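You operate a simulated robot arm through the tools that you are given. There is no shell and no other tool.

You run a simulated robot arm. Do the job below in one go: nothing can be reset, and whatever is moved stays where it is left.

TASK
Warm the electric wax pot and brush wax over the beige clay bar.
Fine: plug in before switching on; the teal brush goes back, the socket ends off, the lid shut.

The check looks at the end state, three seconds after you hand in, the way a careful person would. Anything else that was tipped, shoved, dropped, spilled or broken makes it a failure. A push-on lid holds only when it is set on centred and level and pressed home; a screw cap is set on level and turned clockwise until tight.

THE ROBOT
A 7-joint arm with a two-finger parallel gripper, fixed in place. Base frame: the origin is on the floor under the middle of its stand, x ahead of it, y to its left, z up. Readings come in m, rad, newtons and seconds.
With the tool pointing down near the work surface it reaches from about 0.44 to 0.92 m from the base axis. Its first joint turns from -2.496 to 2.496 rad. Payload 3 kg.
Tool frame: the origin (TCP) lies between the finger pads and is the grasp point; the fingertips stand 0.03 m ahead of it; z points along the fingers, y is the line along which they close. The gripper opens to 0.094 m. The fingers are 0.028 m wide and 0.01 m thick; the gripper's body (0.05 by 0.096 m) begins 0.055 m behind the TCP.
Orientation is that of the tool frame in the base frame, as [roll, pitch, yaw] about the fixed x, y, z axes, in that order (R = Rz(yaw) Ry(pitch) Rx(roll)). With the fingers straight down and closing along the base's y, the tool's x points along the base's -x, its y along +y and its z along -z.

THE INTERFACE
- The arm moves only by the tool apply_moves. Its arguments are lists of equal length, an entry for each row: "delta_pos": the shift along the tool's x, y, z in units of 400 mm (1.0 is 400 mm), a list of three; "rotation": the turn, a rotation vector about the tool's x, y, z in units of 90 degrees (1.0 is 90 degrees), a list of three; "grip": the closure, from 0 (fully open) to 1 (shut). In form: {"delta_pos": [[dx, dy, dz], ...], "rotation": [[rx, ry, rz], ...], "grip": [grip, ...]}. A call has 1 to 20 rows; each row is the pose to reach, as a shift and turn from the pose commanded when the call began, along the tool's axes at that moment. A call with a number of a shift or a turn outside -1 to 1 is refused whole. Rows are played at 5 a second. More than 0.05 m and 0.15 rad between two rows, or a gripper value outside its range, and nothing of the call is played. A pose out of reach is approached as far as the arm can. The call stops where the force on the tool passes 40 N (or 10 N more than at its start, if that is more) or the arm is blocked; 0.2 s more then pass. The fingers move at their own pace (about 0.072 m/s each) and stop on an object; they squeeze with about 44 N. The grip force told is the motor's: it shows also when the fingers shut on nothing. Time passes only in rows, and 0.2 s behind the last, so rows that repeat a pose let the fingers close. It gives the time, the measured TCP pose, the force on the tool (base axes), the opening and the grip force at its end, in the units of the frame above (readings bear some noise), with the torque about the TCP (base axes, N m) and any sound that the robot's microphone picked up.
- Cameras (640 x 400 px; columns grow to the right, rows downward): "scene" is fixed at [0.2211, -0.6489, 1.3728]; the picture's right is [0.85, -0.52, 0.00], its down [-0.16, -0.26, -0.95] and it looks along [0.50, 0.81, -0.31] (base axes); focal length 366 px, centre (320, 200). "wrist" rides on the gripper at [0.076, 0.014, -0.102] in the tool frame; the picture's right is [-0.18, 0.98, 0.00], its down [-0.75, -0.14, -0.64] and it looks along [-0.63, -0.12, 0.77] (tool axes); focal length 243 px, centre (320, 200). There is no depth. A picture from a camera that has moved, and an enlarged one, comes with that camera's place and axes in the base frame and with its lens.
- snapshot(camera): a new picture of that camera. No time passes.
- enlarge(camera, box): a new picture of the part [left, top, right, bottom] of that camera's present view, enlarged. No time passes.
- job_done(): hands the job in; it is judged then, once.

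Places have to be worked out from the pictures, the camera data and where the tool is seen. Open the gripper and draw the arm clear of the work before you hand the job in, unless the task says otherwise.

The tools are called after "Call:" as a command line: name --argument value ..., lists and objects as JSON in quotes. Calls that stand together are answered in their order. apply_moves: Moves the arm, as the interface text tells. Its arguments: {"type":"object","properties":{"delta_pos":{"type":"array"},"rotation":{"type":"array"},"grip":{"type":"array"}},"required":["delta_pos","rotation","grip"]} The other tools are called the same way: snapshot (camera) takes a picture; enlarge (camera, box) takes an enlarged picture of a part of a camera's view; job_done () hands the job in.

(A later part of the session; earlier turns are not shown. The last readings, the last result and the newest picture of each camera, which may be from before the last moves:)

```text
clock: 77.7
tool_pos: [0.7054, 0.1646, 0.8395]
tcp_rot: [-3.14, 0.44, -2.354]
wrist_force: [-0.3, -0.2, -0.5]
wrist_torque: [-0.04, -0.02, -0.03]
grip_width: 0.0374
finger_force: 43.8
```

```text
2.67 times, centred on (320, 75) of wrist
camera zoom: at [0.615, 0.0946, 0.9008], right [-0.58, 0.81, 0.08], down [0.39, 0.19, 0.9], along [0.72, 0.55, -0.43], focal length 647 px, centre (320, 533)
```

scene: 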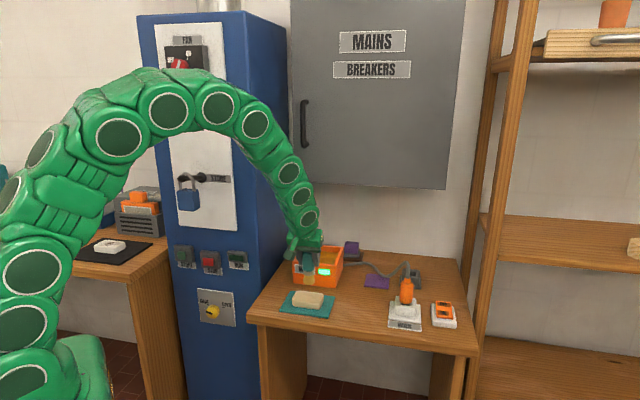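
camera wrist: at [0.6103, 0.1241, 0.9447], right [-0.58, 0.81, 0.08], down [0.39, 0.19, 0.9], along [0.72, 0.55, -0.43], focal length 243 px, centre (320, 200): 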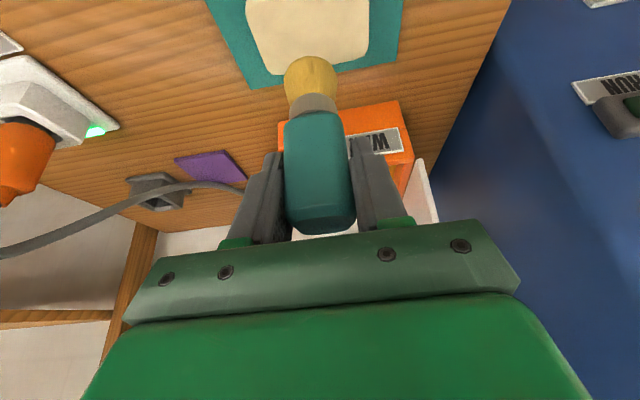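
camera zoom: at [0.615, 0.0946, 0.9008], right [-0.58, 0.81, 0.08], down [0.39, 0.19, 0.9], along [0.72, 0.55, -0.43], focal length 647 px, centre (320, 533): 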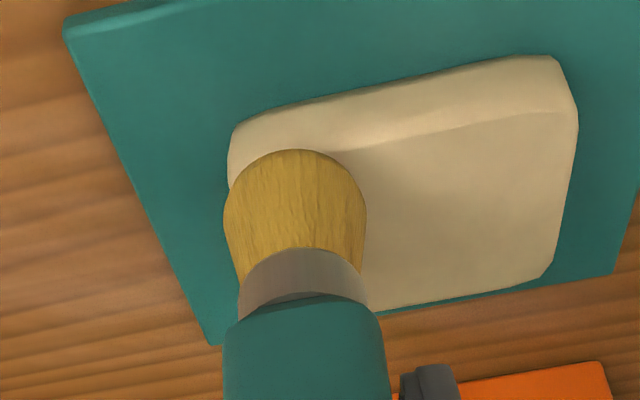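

No wax showed on the bar, so contact hasn't been made yet. I'll lower in small 2 mm steps here, watching the force.

Call:
apply_moves --delta_pos '[[0.0021, 0, 0.0045], [0.0042, 0, 0.0091], [0.0042, 0, 0.0091]]' --rotation '[[0, 0, 0], [0, 0, 0], [0, 0, 0]]' --grip '[1, 1, 1]'

Call:
enlarge --camera "scene" --box '[280, 265, 345, 325]'

```text
clock: 78.5
tool_pos: [0.7067, 0.1649, 0.8362]
tcp_rot: [-3.139, 0.439, -2.354]
wrist_force: [-0.2, 0.5, -1.1]
wrist_torque: [0.04, 0.0, 0.01]
grip_width: 0.0373
finger_force: 43.9
```

```text
6.67 times, centred on (312, 295) of scene
camera zoom: at [0.2211, -0.6489, 1.3728], right [0.85, -0.52, 0.0], down [-0.16, -0.26, -0.95], along [0.5, 0.81, -0.31], focal length 2442 px, centre (370, -433)
```

zoom: 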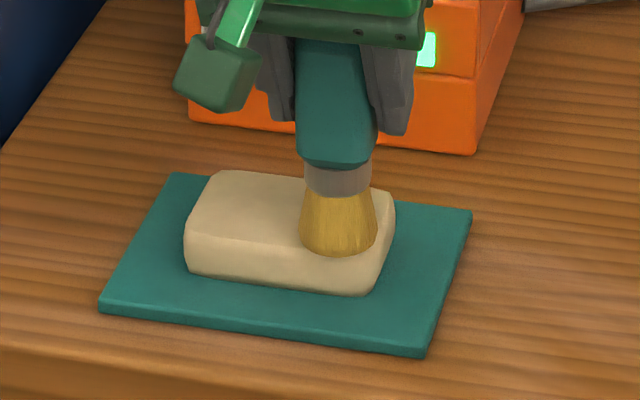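

The bristle tip now looks slightly pressed into the bar with no force, so the bristles are soft. I'll stroke back to the left at this height and look for wax.

Call:
apply_moves --delta_pos '[[-0.004, 0.0233, 0.002], [-0.008, 0.0467, 0.004], [-0.008, 0.07, 0.004], [-0.008, 0.0933, 0.004], [-0.008, 0.1167, 0.004], [-0.008, 0.14, 0.004]]' --rotation '[[0, 0, 0], [0, 0, 0], [0, 0, 0], [0, 0, 0], [0, 0, 0], [0, 0, 0]]' --grip '[1, 1, 1, 1, 1, 1]'

Call:
enlarge --camera "scene" --box '[280, 265, 345, 325]'

Call:
enlarge --camera "wrist" --box '[200, 0, 440, 150]'

```text
clock: 79.9
tool_pos: [0.6685, 0.2076, 0.835]
tcp_rot: [-3.14, 0.44, -2.355]
wrist_force: [-1.0, 0.3, -0.1]
wrist_torque: [0.0, 0.03, 0.04]
grip_width: 0.0374
finger_force: 44.5
```

```text
6.67 times, centred on (312, 295) of scene
camera zoom: at [0.2211, -0.6489, 1.3728], right [0.85, -0.52, 0.0], down [-0.16, -0.26, -0.95], along [0.5, 0.81, -0.31], focal length 2442 px, centre (370, -433)
```

zoom: 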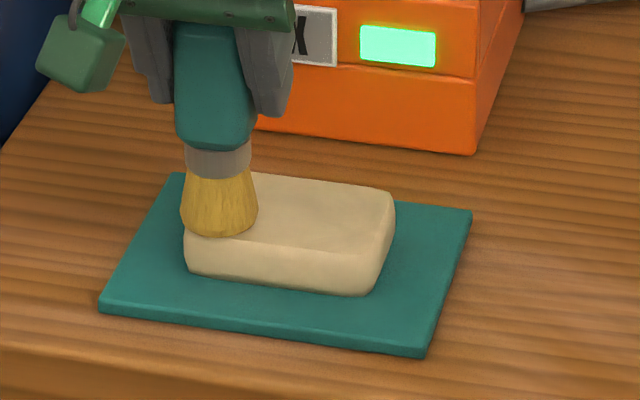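

```text
2.67 times, centred on (320, 75) of wrist
camera zoom: at [0.5772, 0.1368, 0.8959], right [-0.58, 0.81, 0.08], down [0.39, 0.19, 0.9], along [0.72, 0.55, -0.43], focal length 647 px, centre (320, 533)
```

zoom: 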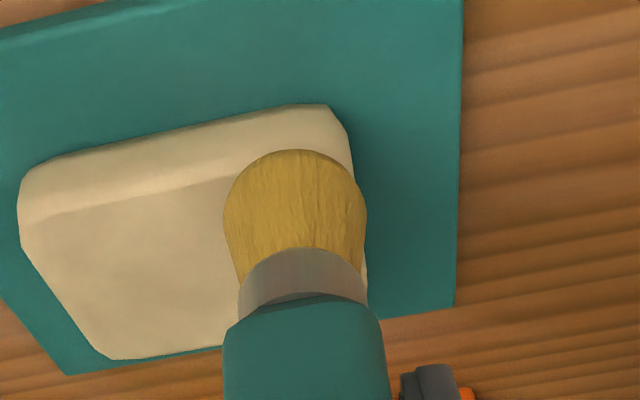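

I'll look more closely at the bar's surface for any sign of wax.

Call:
enlarge --camera "scene" --box '[295, 288, 330, 312]'

```text
16.00 times, centred on (312, 300) of scene
camera zoom: at [0.2211, -0.6489, 1.3728], right [0.85, -0.52, 0.0], down [-0.16, -0.26, -0.95], along [0.5, 0.81, -0.31], focal length 5862 px, centre (440, -1400)
```

zoom: 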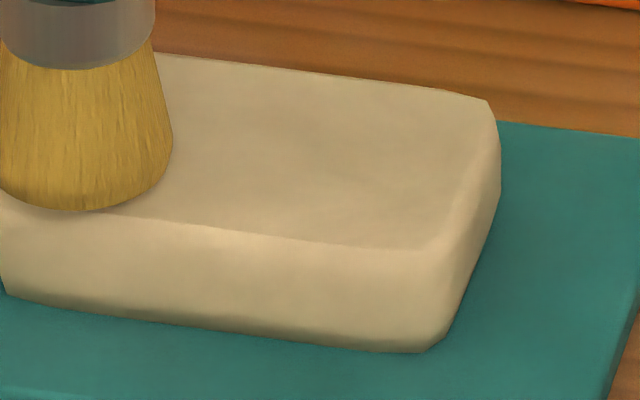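

The bristle base is about 3 mm below the bar's top with no force, so they are soft and simply need more pressure. I'll lower 4 mm more and stroke across to the right.

Call:
apply_moves --delta_pos '[[0.0021, 0, 0.0045], [0.0042, 0, 0.0091], [0.0042, -0.0233, 0.0091], [0.0042, -0.0467, 0.0091], [0.0042, -0.07, 0.0091], [0.0042, -0.0933, 0.0091], [0.0042, -0.1167, 0.0091], [0.0042, -0.14, 0.0091]]' --rotation '[[0, 0, 0], [0, 0, 0], [0, 0, 0], [0, 0, 0], [0, 0, 0], [0, 0, 0], [0, 0, 0], [0, 0, 0]]' --grip '[1, 1, 1, 1, 1, 1, 1, 1]'

Call:
enlarge --camera "scene" --box '[280, 265, 345, 325]'

Call:
enlarge --camera "wrist" --box '[200, 0, 440, 150]'

```text
clock: 81.7
tool_pos: [0.71, 0.1668, 0.8314]
tcp_rot: [-3.14, 0.439, -2.353]
wrist_force: [-2.3, 3.3, 17.7]
wrist_torque: [0.23, 0.12, 0.0]
grip_width: 0.0377
finger_force: 43.7
```

```text
6.67 times, centred on (312, 295) of scene
camera zoom: at [0.2211, -0.6489, 1.3728], right [0.85, -0.52, 0.0], down [-0.16, -0.26, -0.95], along [0.5, 0.81, -0.31], focal length 2442 px, centre (370, -433)
```

zoom: 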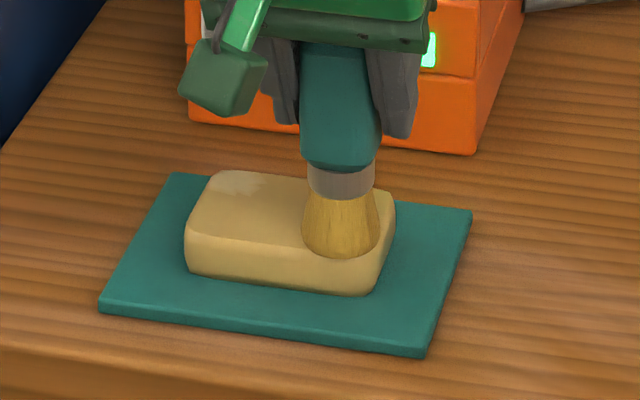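

```text
2.67 times, centred on (320, 75) of wrist
camera zoom: at [0.6183, 0.097, 0.8924], right [-0.58, 0.81, 0.08], down [0.39, 0.19, 0.9], along [0.72, 0.55, -0.42], focal length 647 px, centre (320, 533)
```

zoom: 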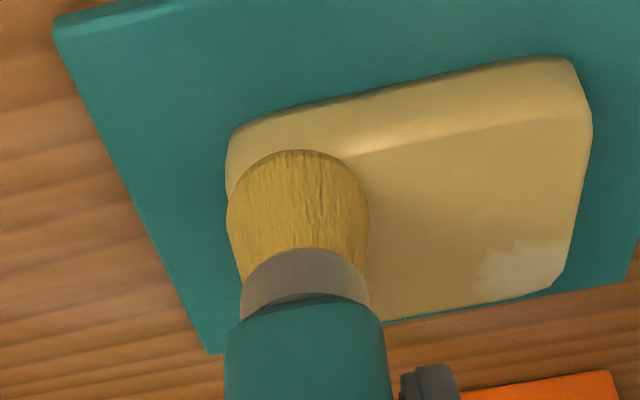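

Wax is now on most of the bar, leaving a pale patch at the back-left corner; contact was about 18 N and the bar hasn't moved. I'll ease 1 mm up, shift 18 mm towards the back, and stroke left over the rear part.

Call:
apply_moves --delta_pos '[[-0.0011, 0, -0.0023], [-0.0215, 0, 0.0073], [-0.0419, 0, 0.0168], [-0.0419, 0.0233, 0.0168], [-0.0419, 0.0467, 0.0168], [-0.0419, 0.07, 0.0168], [-0.0419, 0.0933, 0.0168], [-0.0419, 0.1167, 0.0168], [-0.0419, 0.14, 0.0168], [-0.0419, 0.14, 0.0168]]' --rotation '[[0, 0, 0], [0, 0, 0], [0, 0, 0], [0, 0, 0], [0, 0, 0], [0, 0, 0], [0, 0, 0], [0, 0, 0], [0, 0, 0], [0, 0, 0]]' --grip '[1, 1, 1, 1, 1, 1, 1, 1, 1, 1]'

Call:
enlarge --camera "scene" --box '[280, 265, 345, 325]'

Call:
enlarge --camera "wrist" --box '[200, 0, 440, 150]'

```text
clock: 83.9
tool_pos: [0.6816, 0.2204, 0.8324]
tcp_rot: [-3.141, 0.44, -2.355]
wrist_force: [0.5, 0.1, -0.2]
wrist_torque: [-0.01, 0.0, -0.01]
grip_width: 0.0374
finger_force: 44.2
```

```text
6.67 times, centred on (312, 295) of scene
camera zoom: at [0.2211, -0.6489, 1.3728], right [0.85, -0.52, 0.0], down [-0.16, -0.26, -0.95], along [0.5, 0.81, -0.31], focal length 2442 px, centre (370, -433)
```

zoom: 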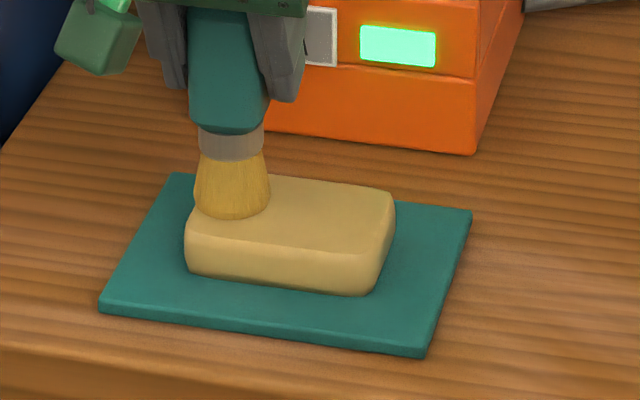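

```text
2.67 times, centred on (320, 75) of wrist
camera zoom: at [0.5908, 0.1495, 0.8931], right [-0.58, 0.81, 0.08], down [0.39, 0.19, 0.9], along [0.72, 0.55, -0.43], focal length 647 px, centre (320, 533)
```

zoom: 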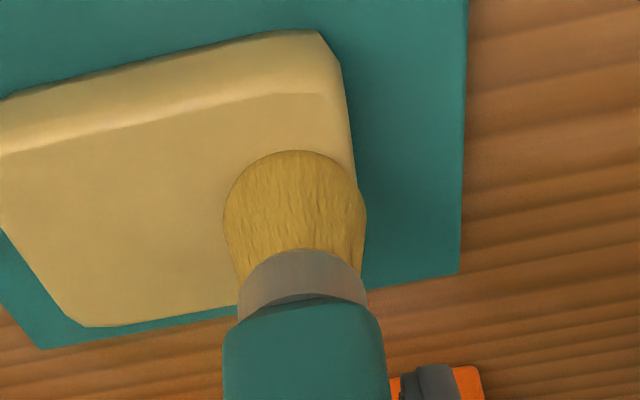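

The bar looks uniformly coated from both cameras. I'll lift the brush off and inspect the whole surface.

Call:
apply_moves --delta_pos '[[-0.0212, 0, -0.0453], [-0.0424, 0, -0.0906], [-0.0742, 0, -0.1585], [-0.1, 0, -0.2136]]' --rotation '[[0, 0, 0], [0, 0, 0], [0, 0, 0], [0, 0, 0]]' --grip '[1, 1, 1, 1]'

Call:
enlarge --camera "scene" --box '[285, 275, 340, 320]'

Call:
snapshot --camera "wrist"

```text
clock: 84.9
tool_pos: [0.6814, 0.219, 0.9286]
tcp_rot: [-3.139, 0.439, -2.355]
wrist_force: [-0.1, -0.1, -0.9]
wrist_torque: [0.01, 0.0, 0.03]
grip_width: 0.0372
finger_force: 43.5
```

```text
8.89 times, centred on (312, 298) of scene
camera zoom: at [0.2211, -0.6489, 1.3728], right [0.85, -0.52, 0.0], down [-0.16, -0.26, -0.95], along [0.5, 0.81, -0.31], focal length 3257 px, centre (387, -667)
```

zoom: 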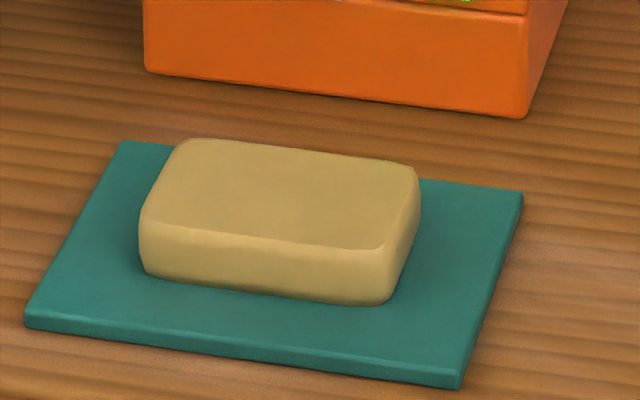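

```text
taken
camera wrist: at [0.5916, 0.1494, 0.9891], right [-0.58, 0.81, 0.08], down [0.39, 0.19, 0.9], along [0.72, 0.55, -0.43], focal length 243 px, centre (320, 200)
```

wrist: 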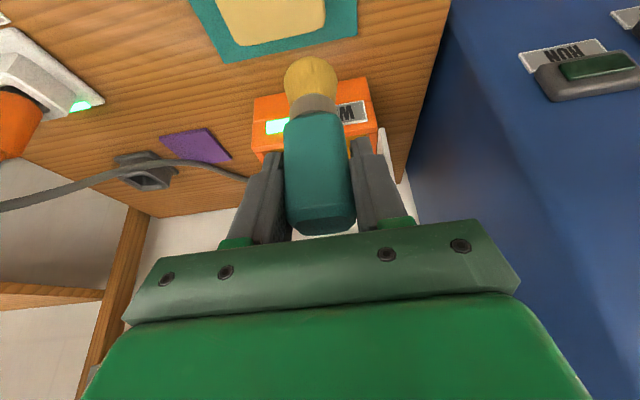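

The whole top is evenly wax-coloured and the bar hasn't moved. I'll carry the brush level, at 0.935 height, back to above its purple mat.

Call:
apply_moves --delta_pos '[[-0.0424, -0.0556, 0.0181], [-0.0849, -0.1112, 0.0362], [-0.1273, -0.1668, 0.0542], [-0.1697, -0.2224, 0.0723], [-0.2122, -0.278, 0.0904], [-0.2546, -0.3336, 0.1085], [-0.297, -0.3892, 0.1266], [-0.3394, -0.4448, 0.1446], [-0.3819, -0.5004, 0.1627], [-0.4243, -0.556, 0.1808]]' --rotation '[[0, 0, 0], [0, 0, 0], [0, 0, 0], [0, 0, 0], [0, 0, 0], [0, 0, 0], [0, 0, 0], [0, 0, 0], [0, 0, 0], [0, 0, 0]]' --grip '[1, 1, 1, 1, 1, 1, 1, 1, 1, 1]'

Call:
snapshot --camera "wrist"

Call:
enlarge --camera "scene" --box '[330, 210, 440, 300]'

```text
clock: 87.1
tool_pos: [0.9689, 0.1942, 0.9327]
tcp_rot: [3.14, 0.436, -2.355]
wrist_force: [-0.1, -0.6, -0.9]
wrist_torque: [-0.01, 0.03, 0.02]
grip_width: 0.0375
finger_force: 43.7
```

```text
taken
camera wrist: at [0.8787, 0.1235, 0.9934], right [-0.58, 0.81, 0.08], down [0.39, 0.19, 0.9], along [0.72, 0.55, -0.43], focal length 243 px, centre (320, 200)
```

wrist: 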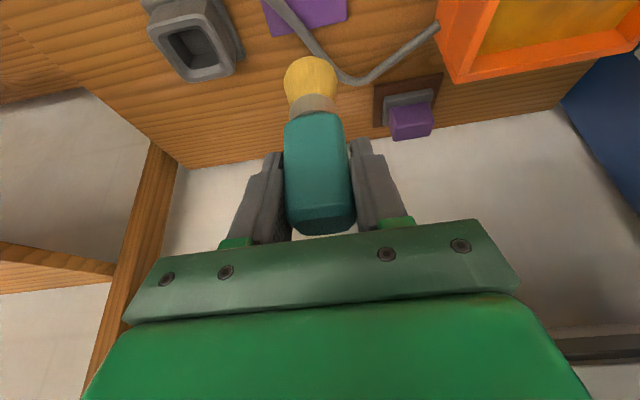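

```text
4.44 times, centred on (385, 255) of scene
camera zoom: at [0.2211, -0.6489, 1.3728], right [0.85, -0.52, 0.0], down [-0.16, -0.26, -0.95], along [0.5, 0.81, -0.31], focal length 1628 px, centre (31, -44)
```

zoom: 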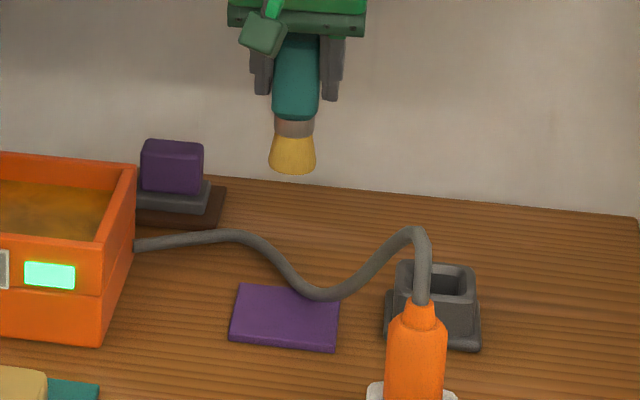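

The brush is back above its mat. By my tally of commands, the exact grasp pose is (0.134,0,0.280) units below here, so I'll descend 86% of that and check clearance to the cable and mat.

Call:
apply_moves --delta_pos '[[0.0269, 0, 0.056], [0.0537, 0, 0.112], [0.0806, 0, 0.1679], [0.1007, 0, 0.2099], [0.1155, 0, 0.2407]]' --rotation '[[0, 0, 0], [0, 0, 0], [0, 0, 0], [0, 0, 0], [0, 0, 0]]' --grip '[1, 1, 1, 1, 1]'

Call:
snapshot --camera "wrist"

Call:
enlarge --camera "scene" --box '[345, 235, 425, 300]'

```text
clock: 88.3
tool_pos: [0.9696, 0.1938, 0.8273]
tcp_rot: [-3.14, 0.439, -2.355]
wrist_force: [0.2, 0.3, -1.0]
wrist_torque: [-0.02, -0.01, -0.01]
grip_width: 0.0374
finger_force: 43.8
```

```text
taken
camera wrist: at [0.8795, 0.1237, 0.8869], right [-0.58, 0.81, 0.08], down [0.39, 0.19, 0.9], along [0.72, 0.55, -0.43], focal length 243 px, centre (320, 200)
```

wrist: 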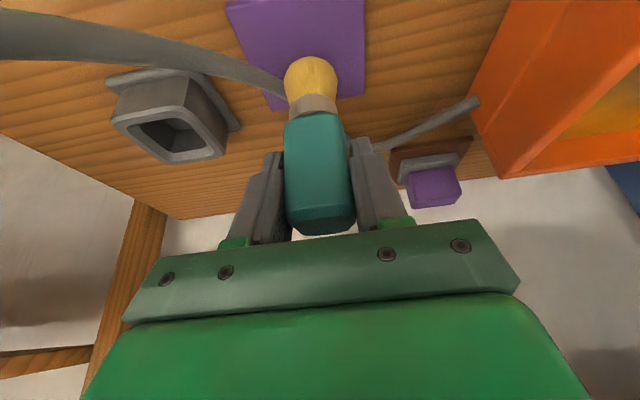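

```text
6.15 times, centred on (385, 268) of scene
camera zoom: at [0.2211, -0.6489, 1.3728], right [0.85, -0.52, 0.0], down [-0.16, -0.26, -0.95], along [0.5, 0.81, -0.31], focal length 2255 px, centre (-80, -215)
```

zoom: 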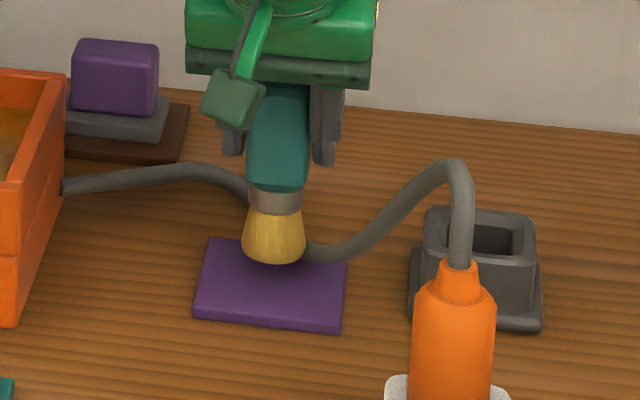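

The bristles are about 1.7 cm above the mat centre and the cable runs beside them without touching. I'll lower to just the original grasp height and read the contact force.

Call:
apply_moves --delta_pos '[[0.007, 0, 0.0147], [0.0129, 0, 0.027], [0.0167, 0, 0.0348], [0.0188, 0, 0.0392], [0.0188, 0, 0.0392]]' --rotation '[[0, 0, 0], [0, 0, 0], [0, 0, 0], [0, 0, 0], [0, 0, 0]]' --grip '[1, 1, 1, 1, 1]'

Call:
enlarge --camera "scene" --box '[345, 235, 425, 300]'

```text
clock: 89.5
tool_pos: [0.9688, 0.1911, 0.8109]
tcp_rot: [-3.141, 0.441, -2.355]
wrist_force: [-6.1, 0.3, 14.6]
wrist_torque: [-0.09, 0.55, 0.01]
grip_width: 0.0374
finger_force: 44.1
```

```text
6.15 times, centred on (385, 268) of scene
camera zoom: at [0.2211, -0.6489, 1.3728], right [0.85, -0.52, 0.0], down [-0.16, -0.26, -0.95], along [0.5, 0.81, -0.31], focal length 2255 px, centre (-80, -215)
```

zoom: 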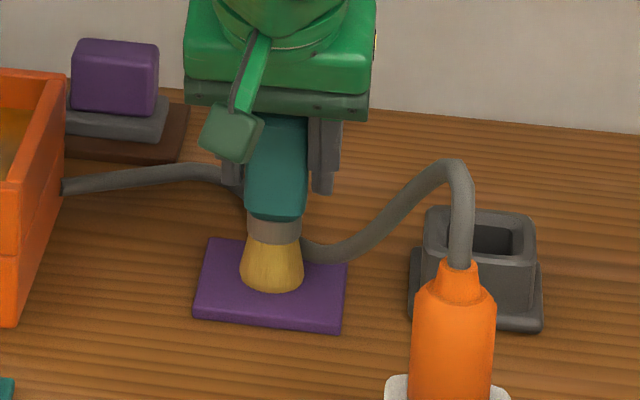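

The brush rests on the mat with 15 N of contact at the original height, upright and centred. I'll relieve about 1 mm, release, and then withdraw along the tool axis.

Call:
apply_moves --delta_pos '[[-0.0011, 0, -0.0023], [-0.0011, 0, -0.0023], [-0.0011, 0, -0.0023], [-0.0011, 0, -0.0023], [-0.0011, 0, -0.0023]]' --rotation '[[0, 0, 0], [0, 0, 0], [0, 0, 0], [0, 0, 0], [0, 0, 0]]' --grip '[1, 0.6, 0.5, 0.35, 0.3]'

Call:
snapshot --camera "wrist"

Call:
enlarge --camera "scene" --box '[345, 235, 425, 300]'

```text
clock: 90.7
tool_pos: [0.9688, 0.193, 0.8101]
tcp_rot: [-3.14, 0.438, -2.355]
wrist_force: [-0.6, -0.6, 1.2]
wrist_torque: [-0.01, 0.01, -0.03]
grip_width: 0.0658
finger_force: 0.1
```

```text
taken
camera wrist: at [0.8776, 0.122, 0.8705], right [-0.58, 0.81, 0.08], down [0.39, 0.19, 0.9], along [0.72, 0.55, -0.43], focal length 243 px, centre (320, 200)
```

wrist: 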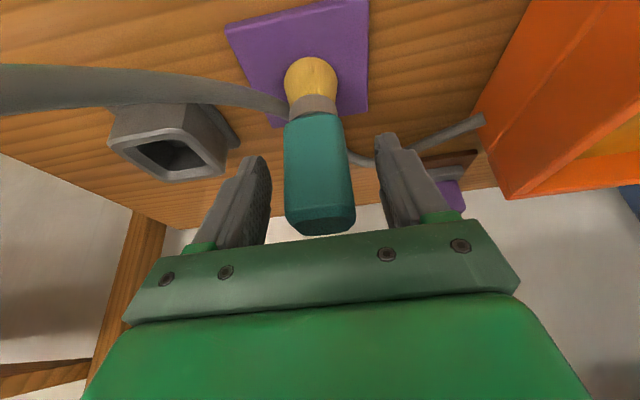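

```text
6.15 times, centred on (385, 268) of scene
camera zoom: at [0.2211, -0.6489, 1.3728], right [0.85, -0.52, 0.0], down [-0.16, -0.26, -0.95], along [0.5, 0.81, -0.31], focal length 2255 px, centre (-80, -215)
```

zoom: 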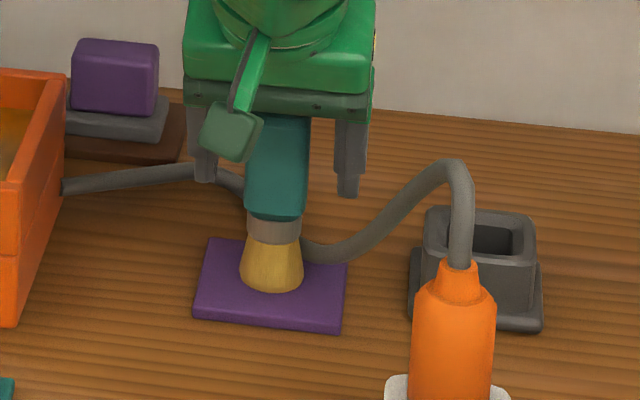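

The brush stands by itself on the mat after release. I'm withdrawing slowly along the tool axis.

Call:
apply_moves --delta_pos '[[0, 0, -0.03], [0, 0, -0.07], [0, 0, -0.12], [0, 0, -0.2], [0, 0, -0.28], [0, 0, -0.375]]' --rotation '[[0, 0, 0], [0, 0, 0], [0, 0, 0], [0, 0, 0], [0, 0, 0], [0, 0, 0]]' --grip '[0.3, 0.3, 0.3, 0.3, 0.3, 0.3]'

Call:
snapshot --camera "wrist"

Call:
enlarge --camera "scene" --box '[345, 235, 425, 300]'

```text
clock: 92.1
tool_pos: [0.9207, 0.1475, 0.948]
tcp_rot: [-3.139, 0.441, -2.354]
wrist_force: [0.4, -0.1, -1.8]
wrist_torque: [0.02, -0.01, 0.01]
grip_width: 0.0658
finger_force: 0.0
```

```text
taken
camera wrist: at [0.8305, 0.0766, 1.0078], right [-0.58, 0.81, 0.08], down [0.39, 0.19, 0.9], along [0.72, 0.55, -0.43], focal length 243 px, centre (320, 200)
```

wrist: 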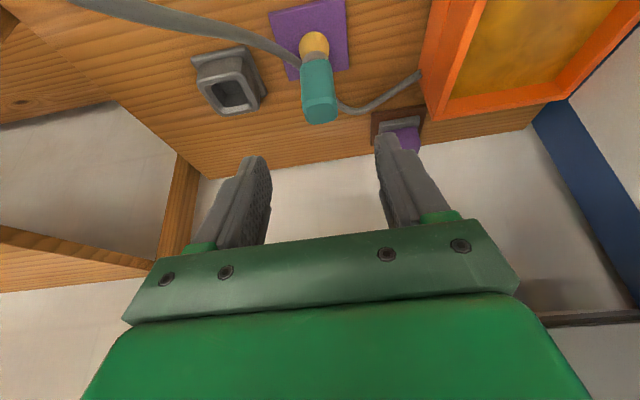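

```text
6.15 times, centred on (385, 268) of scene
camera zoom: at [0.2211, -0.6489, 1.3728], right [0.85, -0.52, 0.0], down [-0.16, -0.26, -0.95], along [0.5, 0.81, -0.31], focal length 2255 px, centre (-80, -215)
```

zoom: 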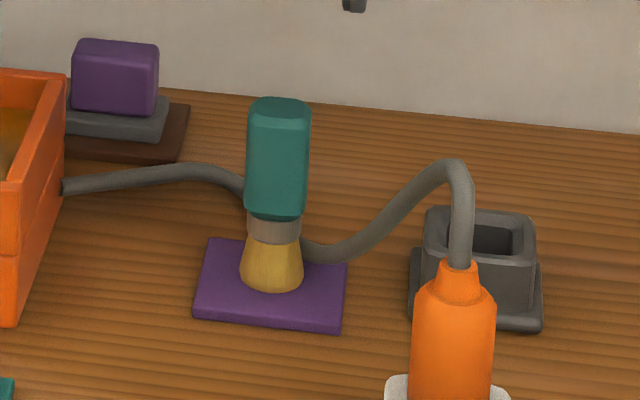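

The brush stands upright, centred on its mat. Next is switching the socket off: I'll close the fingers, go up and over the plug and cable, and hover above the raised OFF end near (1.0135,-0.0525).

Call:
apply_moves --delta_pos '[[0.0225, -0.0484, -0.0338], [0.045, -0.0967, -0.0676], [0.0675, -0.1451, -0.1014], [0.09, -0.1934, -0.1352], [0.1125, -0.2418, -0.169], [0.1397, -0.2895, -0.1486], [0.1668, -0.3373, -0.1282], [0.194, -0.385, -0.1078], [0.2211, -0.4328, -0.0874], [0.2483, -0.4805, -0.067], [0.2638, -0.486, -0.0163], [0.2793, -0.4915, 0.0344], [0.2947, -0.4969, 0.0852], [0.3102, -0.5024, 0.1359], [0.3257, -0.5079, 0.1866]]' --rotation '[[0.011, -0.0097, 0.0193], [0.022, -0.0193, 0.0387], [0.033, -0.029, 0.058], [0.044, -0.0387, 0.0774], [0.055, -0.0484, 0.0967], [0.0659, -0.058, 0.116], [0.0769, -0.0677, 0.1354], [0.0879, -0.0774, 0.1547], [0.0989, -0.087, 0.1741], [0.1099, -0.0967, 0.1934], [0.1099, -0.0967, 0.1934], [0.1099, -0.0967, 0.1934], [0.1099, -0.0967, 0.1934], [0.1099, -0.0967, 0.1934], [0.1099, -0.0967, 0.1934]]' --grip '[0.3, 0.3, 0.5, 0.7, 1, 1, 1, 1, 1, 1, 1, 1, 1, 1, 1]'

Call:
snapshot --camera "wrist"

Call:
enlarge --camera "scene" --box '[370, 230, 480, 335]'

```text
clock: 95.3
tool_pos: [1.0065, -0.0559, 0.823]
tcp_rot: [-3.139, 0.592, -2.703]
wrist_force: [-0.1, 0.4, 0.6]
wrist_torque: [0.02, -0.01, 0.0]
grip_width: 0.0
finger_force: 32.7
```

```text
taken
camera wrist: at [0.8901, -0.0952, 0.8651], right [-0.28, 0.96, 0.1], down [0.3, -0.01, 0.95], along [0.91, 0.29, -0.28], focal length 243 px, centre (320, 200)
```

wrist: 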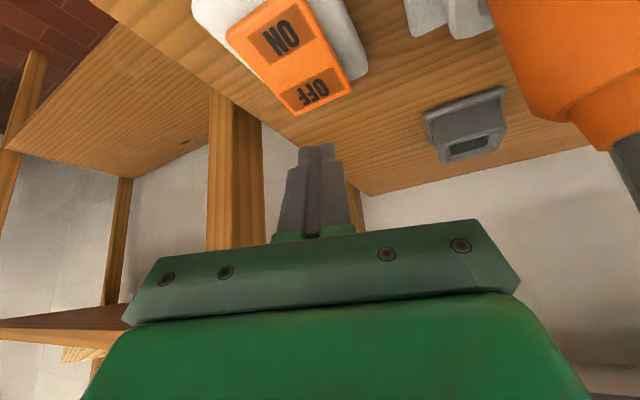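

```text
3.81 times, centred on (425, 282) of scene
camera zoom: at [0.2211, -0.6489, 1.3728], right [0.85, -0.52, 0.0], down [-0.16, -0.26, -0.95], along [0.5, 0.81, -0.31], focal length 1396 px, centre (-80, -114)
```

zoom: 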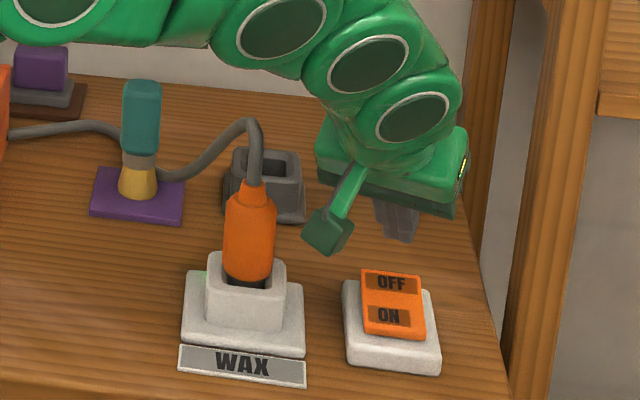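

The OFF label triangulates to about (1.011,-0.053), and my fingertip would land slightly beyond it, so I'll shift back 6 mm and descend to just above it.

Call:
apply_moves --delta_pos '[[0.0122, -0.0015, -0.008], [0.0243, -0.0015, 0.01], [0.0364, -0.0015, 0.028], [0.0485, -0.0015, 0.046]]' --rotation '[[0, 0, 0], [0, 0, 0], [0, 0, 0], [0, 0, 0]]' --grip '[1, 1, 1, 1]'

Call:
enlarge --camera "wrist" --box '[220, 40, 400, 170]'

Call:
enlarge --camera "scene" --box '[400, 255, 470, 330]'

```text
clock: 96.3
tool_pos: [1.0016, -0.0622, 0.7962]
tcp_rot: [-3.14, 0.591, -2.702]
wrist_force: [-0.9, 0.6, -0.4]
wrist_torque: [-0.02, -0.02, -0.01]
grip_width: 0.0
finger_force: 33.0
```

```text
3.08 times, centred on (310, 105) of wrist
camera zoom: at [0.8856, -0.0995, 0.8387], right [-0.28, 0.96, 0.1], down [0.3, -0.01, 0.95], along [0.91, 0.3, -0.28], focal length 746 px, centre (351, 492)
```

zoom: 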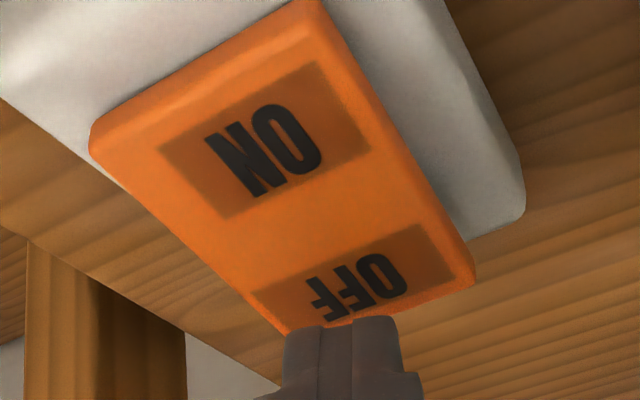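

```text
5.33 times, centred on (435, 292) of scene
camera zoom: at [0.2211, -0.6489, 1.3728], right [0.85, -0.52, 0.0], down [-0.16, -0.26, -0.95], along [0.5, 0.81, -0.31], focal length 1954 px, centre (-293, -293)
```

zoom: 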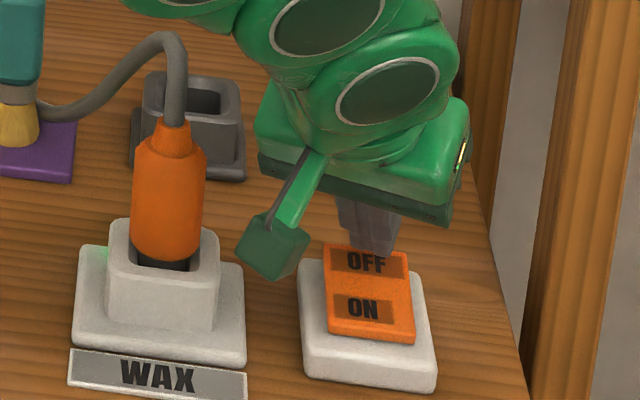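

The fingertips are over the OFF end, about 5 mm inside its edge. I'll press down slowly until the rocker flips.

Call:
apply_moves --delta_pos '[[0.0041, -0.0018, -0.0028], [0.0083, -0.0018, 0.0034], [0.0125, -0.0018, 0.0096], [0.0167, -0.0018, 0.0158], [0.0209, -0.0018, 0.022], [0.0251, -0.0018, 0.0282], [0.0293, -0.0018, 0.0344]]' --rotation '[[0, 0, 0], [0, 0, 0], [0, 0, 0], [0, 0, 0], [0, 0, 0], [0, 0, 0], [0, 0, 0]]' --grip '[1, 1, 1, 1, 1, 1, 1]'

Call:
enlarge --camera "wrist" --box '[220, 40, 400, 170]'

Call:
enlarge --camera "scene" --box '[400, 255, 470, 330]'

```text
clock: 97.9
tool_pos: [1.0017, -0.0623, 0.7853]
tcp_rot: [-3.135, 0.6, -2.702]
wrist_force: [-0.7, 0.7, 9.0]
wrist_torque: [0.02, -0.03, 0.03]
grip_width: 0.0
finger_force: 33.3
stopped in row 7: the force on the tool passed its limit at 45 N (the readings are from after the stop); the commanded pose is now the measured one
```

```text
3.08 times, centred on (310, 105) of wrist
camera zoom: at [0.8854, -0.1012, 0.8268], right [-0.28, 0.96, 0.1], down [0.29, -0.01, 0.96], along [0.91, 0.3, -0.28], focal length 746 px, centre (351, 492)
```

zoom: 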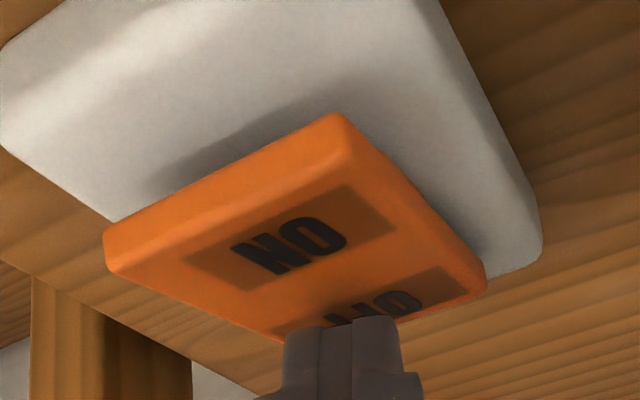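

```text
5.33 times, centred on (435, 292) of scene
camera zoom: at [0.2211, -0.6489, 1.3728], right [0.85, -0.52, 0.0], down [-0.16, -0.26, -0.95], along [0.5, 0.81, -0.31], focal length 1954 px, centre (-293, -293)
```

zoom: 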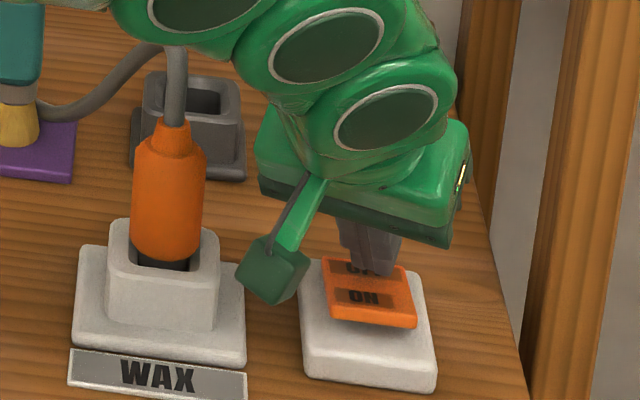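

The rocker has flipped to OFF (ON end raised) and the socket's green glow is gone. I'll lift clear and check the lamps.

Call:
apply_moves --delta_pos '[[-0.0279, 0, -0.0415], [-0.0697, 0, -0.1037], [-0.1116, 0, -0.166], [-0.16, 0, -0.26]]' --rotation '[[0, 0, 0], [0, 0, 0], [0, 0, 0], [0, 0, 0]]' --grip '[1, 1, 1, 1]'

Call:
enlarge --camera "scene" --box '[370, 260, 470, 335]'

Call:
enlarge --camera "scene" --box '[260, 180, 400, 320]'

```text
clock: 98.9
tool_pos: [0.9963, -0.0636, 0.9084]
tcp_rot: [-3.135, 0.601, -2.701]
wrist_force: [0.2, -0.2, -0.3]
wrist_torque: [0.02, 0.02, -0.01]
grip_width: 0.0
finger_force: 33.0
```

```text
5.33 times, centred on (420, 298) of scene
camera zoom: at [0.2211, -0.6489, 1.3728], right [0.85, -0.52, 0.0], down [-0.16, -0.26, -0.95], along [0.5, 0.81, -0.31], focal length 1954 px, centre (-213, -320)
```

zoom: 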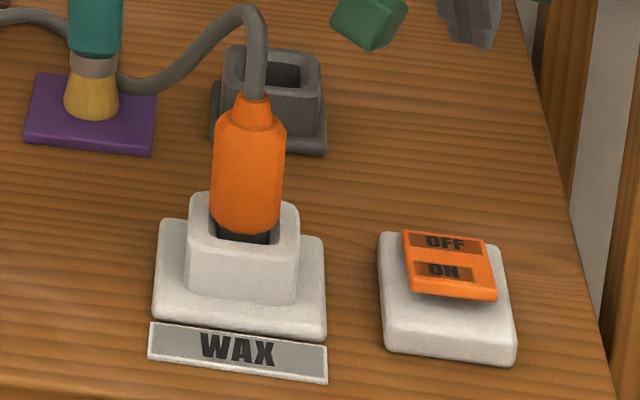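

```text
2.86 times, centred on (330, 250) of scene
camera zoom: at [0.2211, -0.6489, 1.3728], right [0.85, -0.52, 0.0], down [-0.16, -0.26, -0.95], along [0.5, 0.81, -0.31], focal length 1047 px, centre (291, 57)
```

zoom: 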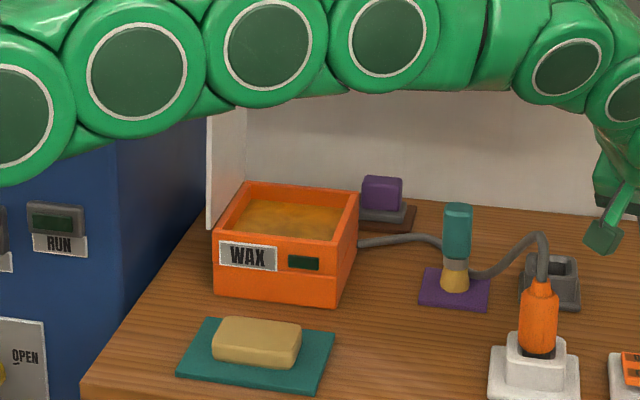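

The switch is OFF and both lamps are dark. Only the lid remains: it stands upright on the pot's left edge, about 8 cm from the cabinet. I'll swing up to a viewpoint with the tool pointing towards +y to measure the lid and its clearances.

Call:
apply_moves --delta_pos '[[-0.0032, 0.0573, -0.0393], [-0.0063, 0.1147, -0.0786], [-0.0095, 0.172, -0.1179], [-0.0127, 0.2294, -0.1572], [-0.0158, 0.2867, -0.1965], [-0.019, 0.3441, -0.2358], [-0.0222, 0.4014, -0.2752], [-0.0253, 0.4587, -0.3145], [-0.0285, 0.5161, -0.3538], [-0.0316, 0.5734, -0.3931], [-0.0348, 0.6308, -0.4324], [-0.038, 0.6881, -0.4717], [-0.0411, 0.7455, -0.511], [-0.0443, 0.8028, -0.5503]]' --rotation '[[-0.0248, -0.0004, -0.0357], [-0.0495, -0.0008, -0.0714], [-0.0743, -0.0012, -0.1072], [-0.099, -0.0017, -0.1429], [-0.1238, -0.0021, -0.1786], [-0.1485, -0.0025, -0.2143], [-0.1733, -0.0029, -0.2501], [-0.198, -0.0033, -0.2858], [-0.2228, -0.0037, -0.3215], [-0.2475, -0.0041, -0.3572], [-0.2723, -0.0046, -0.3929], [-0.297, -0.005, -0.4287], [-0.3218, -0.0054, -0.4644], [-0.3465, -0.0058, -0.5001]]' --grip '[1, 1, 1, 1, 1, 1, 1, 1, 1, 1, 1, 1, 1, 1]'

Call:
snapshot --camera "wrist"

Call:
snapshot --camera "scene"

```text
clock: 101.9
tool_pos: [0.762, 0.1813, 1.0964]
tcp_rot: [-3.14, 0.608, -1.748]
wrist_force: [-0.4, -0.2, -0.5]
wrist_torque: [-0.04, 0.01, -0.02]
grip_width: 0.0
finger_force: 33.2
```

```text
taken
camera wrist: at [0.7258, 0.0639, 1.137], right [-0.94, 0.32, 0.1], down [0.18, 0.22, 0.96], along [0.29, 0.92, -0.27], focal length 243 px, centre (320, 200)
```

wrist: 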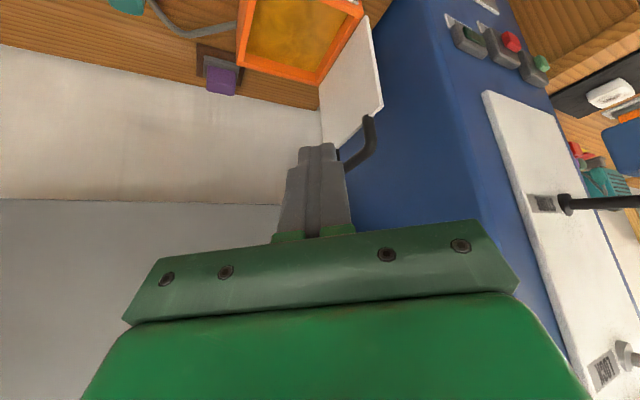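

```text
taken
```

scene: 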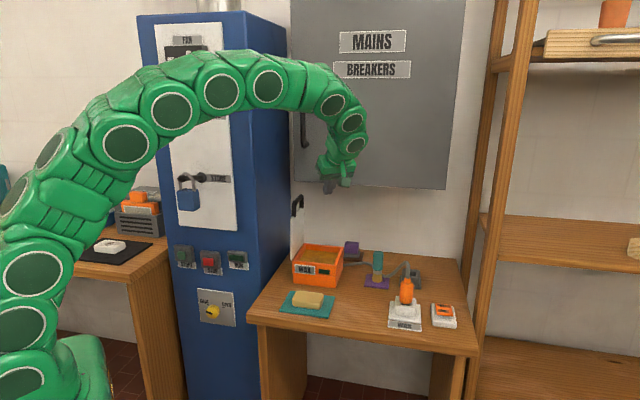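

This pose works and shows the lid, its handle and the cabinet side. I'll zoom in to measure them.

Call:
enlarge --camera "wrist" --box '[230, 0, 430, 190]'

Call:
enlarge --camera "scene" --box '[275, 190, 355, 300]'

```text
2.11 times, centred on (330, 95) of wrist
camera zoom: at [0.7258, 0.0639, 1.137], right [-0.94, 0.32, 0.1], down [0.18, 0.22, 0.96], along [0.29, 0.92, -0.27], focal length 511 px, centre (299, 421)
```

zoom: 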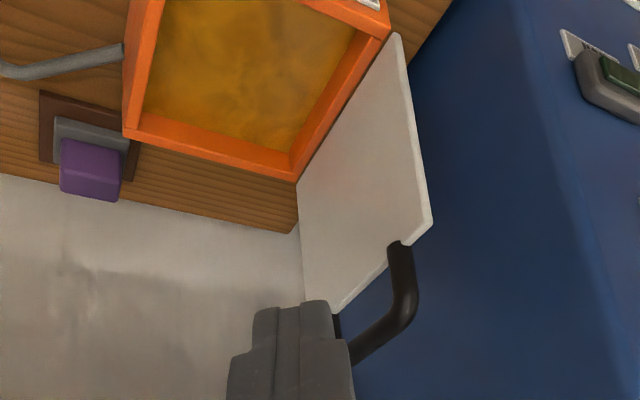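

```text
3.64 times, centred on (315, 245) of scene
camera zoom: at [0.2211, -0.6489, 1.3728], right [0.85, -0.52, 0.0], down [-0.16, -0.26, -0.95], along [0.5, 0.81, -0.31], focal length 1332 px, centre (338, 36)
```

zoom: 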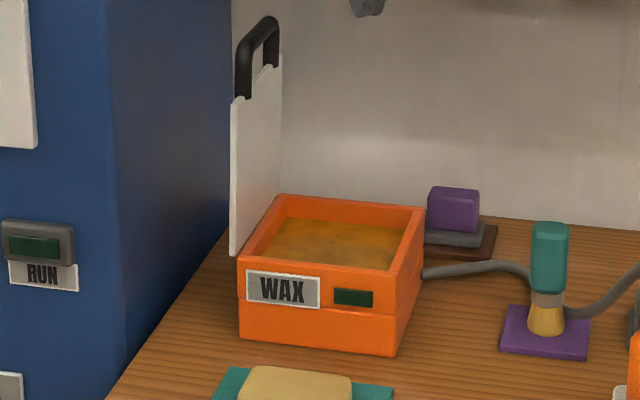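

The lid plane is 74 mm left of the pot's centre, its top edge is at z 0.956 with the handle reaching about 1.0, and the cabinet is some 7–8 cm further left. I'll bring the closed fingertips over the lid's front-top corner to just left of it, staying 5 cm above the handle.

Call:
apply_moves --delta_pos '[[-0.0434, 0.0335, 0.0353], [-0.0867, 0.0669, 0.0707], [-0.1301, 0.1004, 0.106], [-0.1734, 0.1339, 0.1413], [-0.2168, 0.1674, 0.1766], [-0.2601, 0.2008, 0.212], [-0.3035, 0.2343, 0.2473]]' --rotation '[[0, 0, 0], [0, 0, 0], [0, 0, 0], [0, 0, 0], [0, 0, 0], [0, 0, 0], [0, 0, 0]]' --grip '[1, 1, 1, 1, 1, 1, 1]'

Call:
snapshot --camera "wrist"

Call:
snapshot --camera "scene"

Call:
enlarge --camera "scene" --box '[260, 150, 350, 270]'

```text
clock: 103.5
tool_pos: [0.6978, 0.3537, 1.0844]
tcp_rot: [-3.141, 0.605, -1.75]
wrist_force: [-0.8, 0.5, -0.5]
wrist_torque: [-0.02, -0.02, -0.01]
grip_width: 0.0001
finger_force: 32.9
```

```text
taken
camera wrist: at [0.6604, 0.2354, 1.1251], right [-0.94, 0.32, 0.1], down [0.18, 0.22, 0.96], along [0.29, 0.92, -0.27], focal length 243 px, centre (320, 200)
```

wrist: 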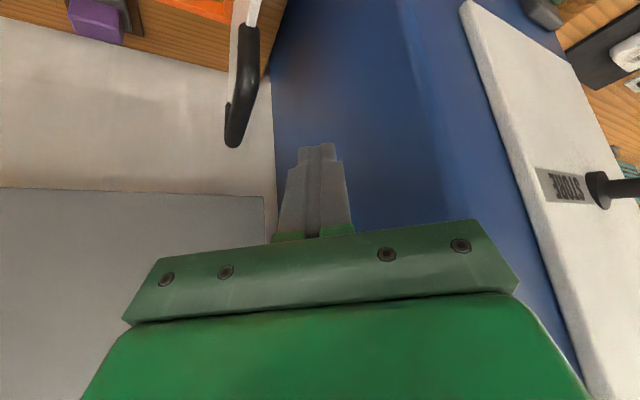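

```text
taken
```

scene: 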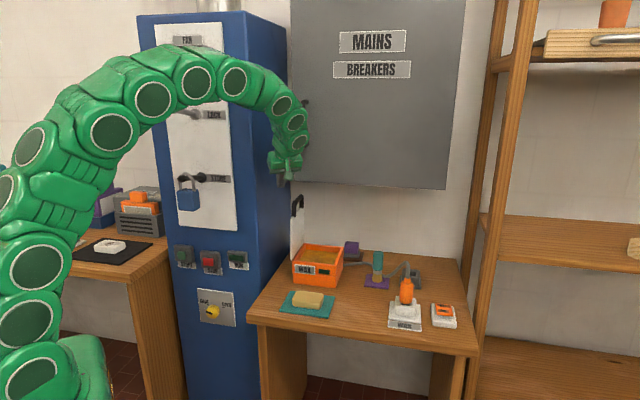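

```text
3.33 times, centred on (305, 210) of scene
camera zoom: at [0.2211, -0.6489, 1.3728], right [0.85, -0.52, 0.0], down [-0.16, -0.26, -0.95], along [0.5, 0.81, -0.31], focal length 1221 px, centre (370, 167)
```

zoom: 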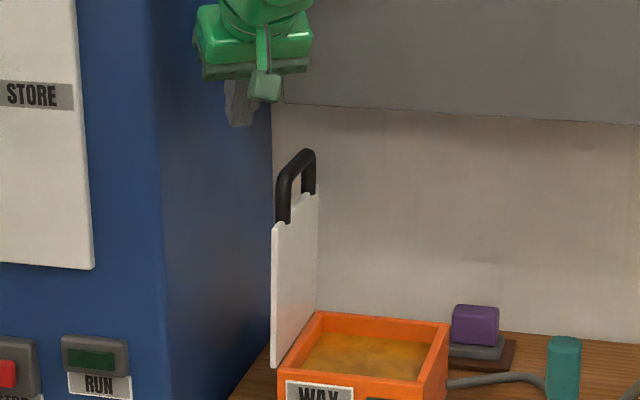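

The fingertips have about 1.6 cm to clear on the lid side and a similar gap to the cabinet. I'll descend 12 cm straight down so the tips sit just behind the lid's upper front corner.

Call:
apply_moves --delta_pos '[[0.0296, 0, 0.0428], [0.0593, 0, 0.0857], [0.0889, 0, 0.1285], [0.1185, 0, 0.1713], [0.1482, 0, 0.2142], [0.1707, 0, 0.2467]]' --rotation '[[0, 0, 0], [0, 0, 0], [0, 0, 0], [0, 0, 0], [0, 0, 0], [0, 0, 0]]' --grip '[1, 1, 1, 1, 1, 1]'

Call:
snapshot --camera "wrist"

Call:
enlarge --camera "scene" --box '[260, 180, 350, 290]'

```text
clock: 104.9
tool_pos: [0.6962, 0.3504, 0.9659]
tcp_rot: [-3.138, 0.607, -1.75]
wrist_force: [0.0, -0.7, 1.1]
wrist_torque: [0.01, 0.01, -0.03]
grip_width: 0.0001
finger_force: 32.9
```

```text
taken
camera wrist: at [0.6592, 0.2333, 1.006], right [-0.94, 0.32, 0.1], down [0.18, 0.22, 0.96], along [0.29, 0.92, -0.27], focal length 243 px, centre (320, 200)
```

wrist: 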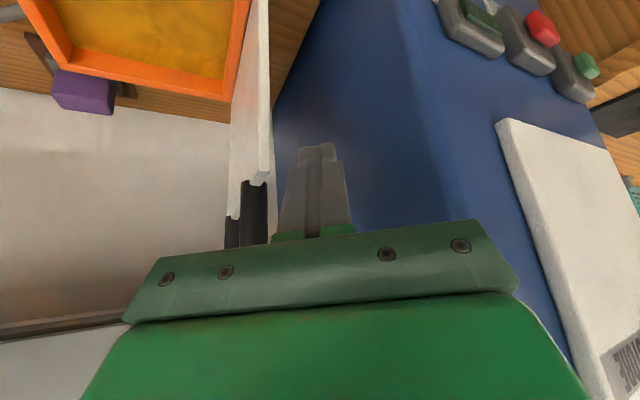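

```text
3.64 times, centred on (305, 235) of scene
camera zoom: at [0.2211, -0.6489, 1.3728], right [0.85, -0.52, 0.0], down [-0.16, -0.26, -0.95], along [0.5, 0.81, -0.31], focal length 1332 px, centre (374, 73)
```

zoom: 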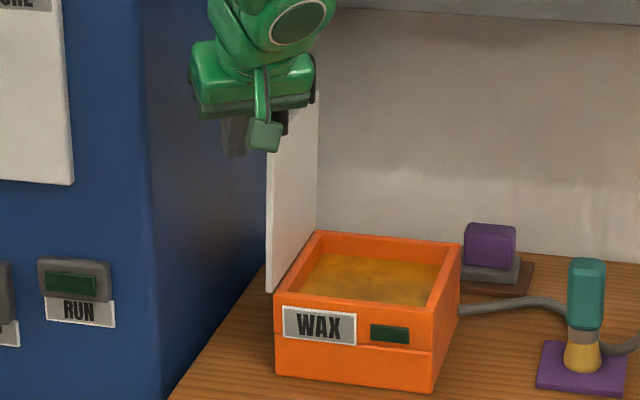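

The fingertips are behind the lid at its front-top corner, with the handle and cabinet clear. I'll push slowly to the right by 4 cm and watch the force and the lid.

Call:
apply_moves --delta_pos '[[0.0117, -0.0205, -0.0082], [0.0234, -0.041, -0.0163], [0.0352, -0.0616, -0.0245], [0.0469, -0.0821, -0.0326]]' --rotation '[[0, 0, 0], [0, 0, 0], [0, 0, 0], [0, 0, 0]]' --grip '[1, 1, 1, 1]'

Call:
snapshot --camera "wrist"

Call:
enlarge --camera "scene" --box '[260, 180, 350, 290]'

```text
clock: 105.9
tool_pos: [0.7241, 0.3224, 0.9649]
tcp_rot: [-3.138, 0.605, -1.749]
wrist_force: [-0.4, 0.6, -0.6]
wrist_torque: [0.0, -0.02, -0.02]
grip_width: 0.0
finger_force: 33.2
```

```text
taken
camera wrist: at [0.6878, 0.2053, 1.0054], right [-0.94, 0.32, 0.1], down [0.18, 0.22, 0.96], along [0.29, 0.92, -0.27], focal length 243 px, centre (320, 200)
```

wrist: 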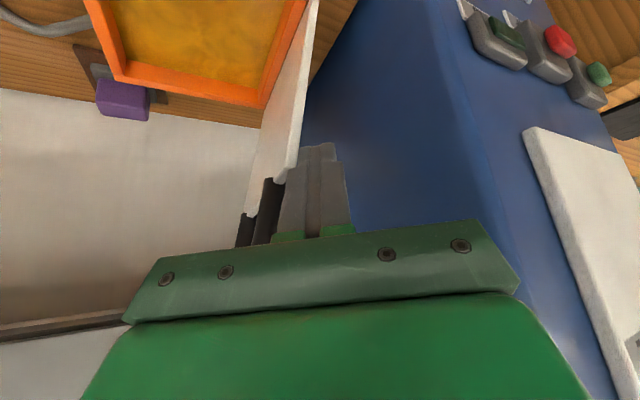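

```text
3.64 times, centred on (305, 235) of scene
camera zoom: at [0.2211, -0.6489, 1.3728], right [0.85, -0.52, 0.0], down [-0.16, -0.26, -0.95], along [0.5, 0.81, -0.31], focal length 1332 px, centre (374, 73)
```

zoom: 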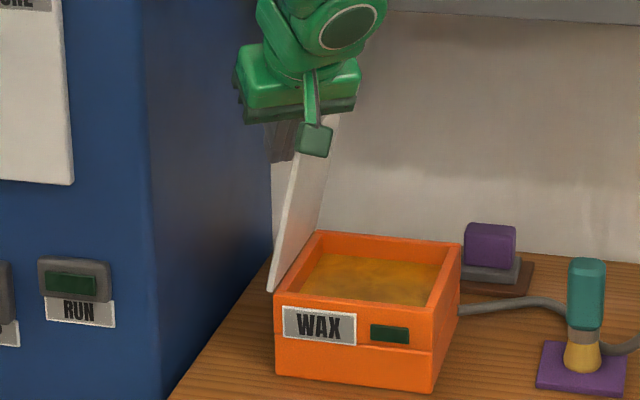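

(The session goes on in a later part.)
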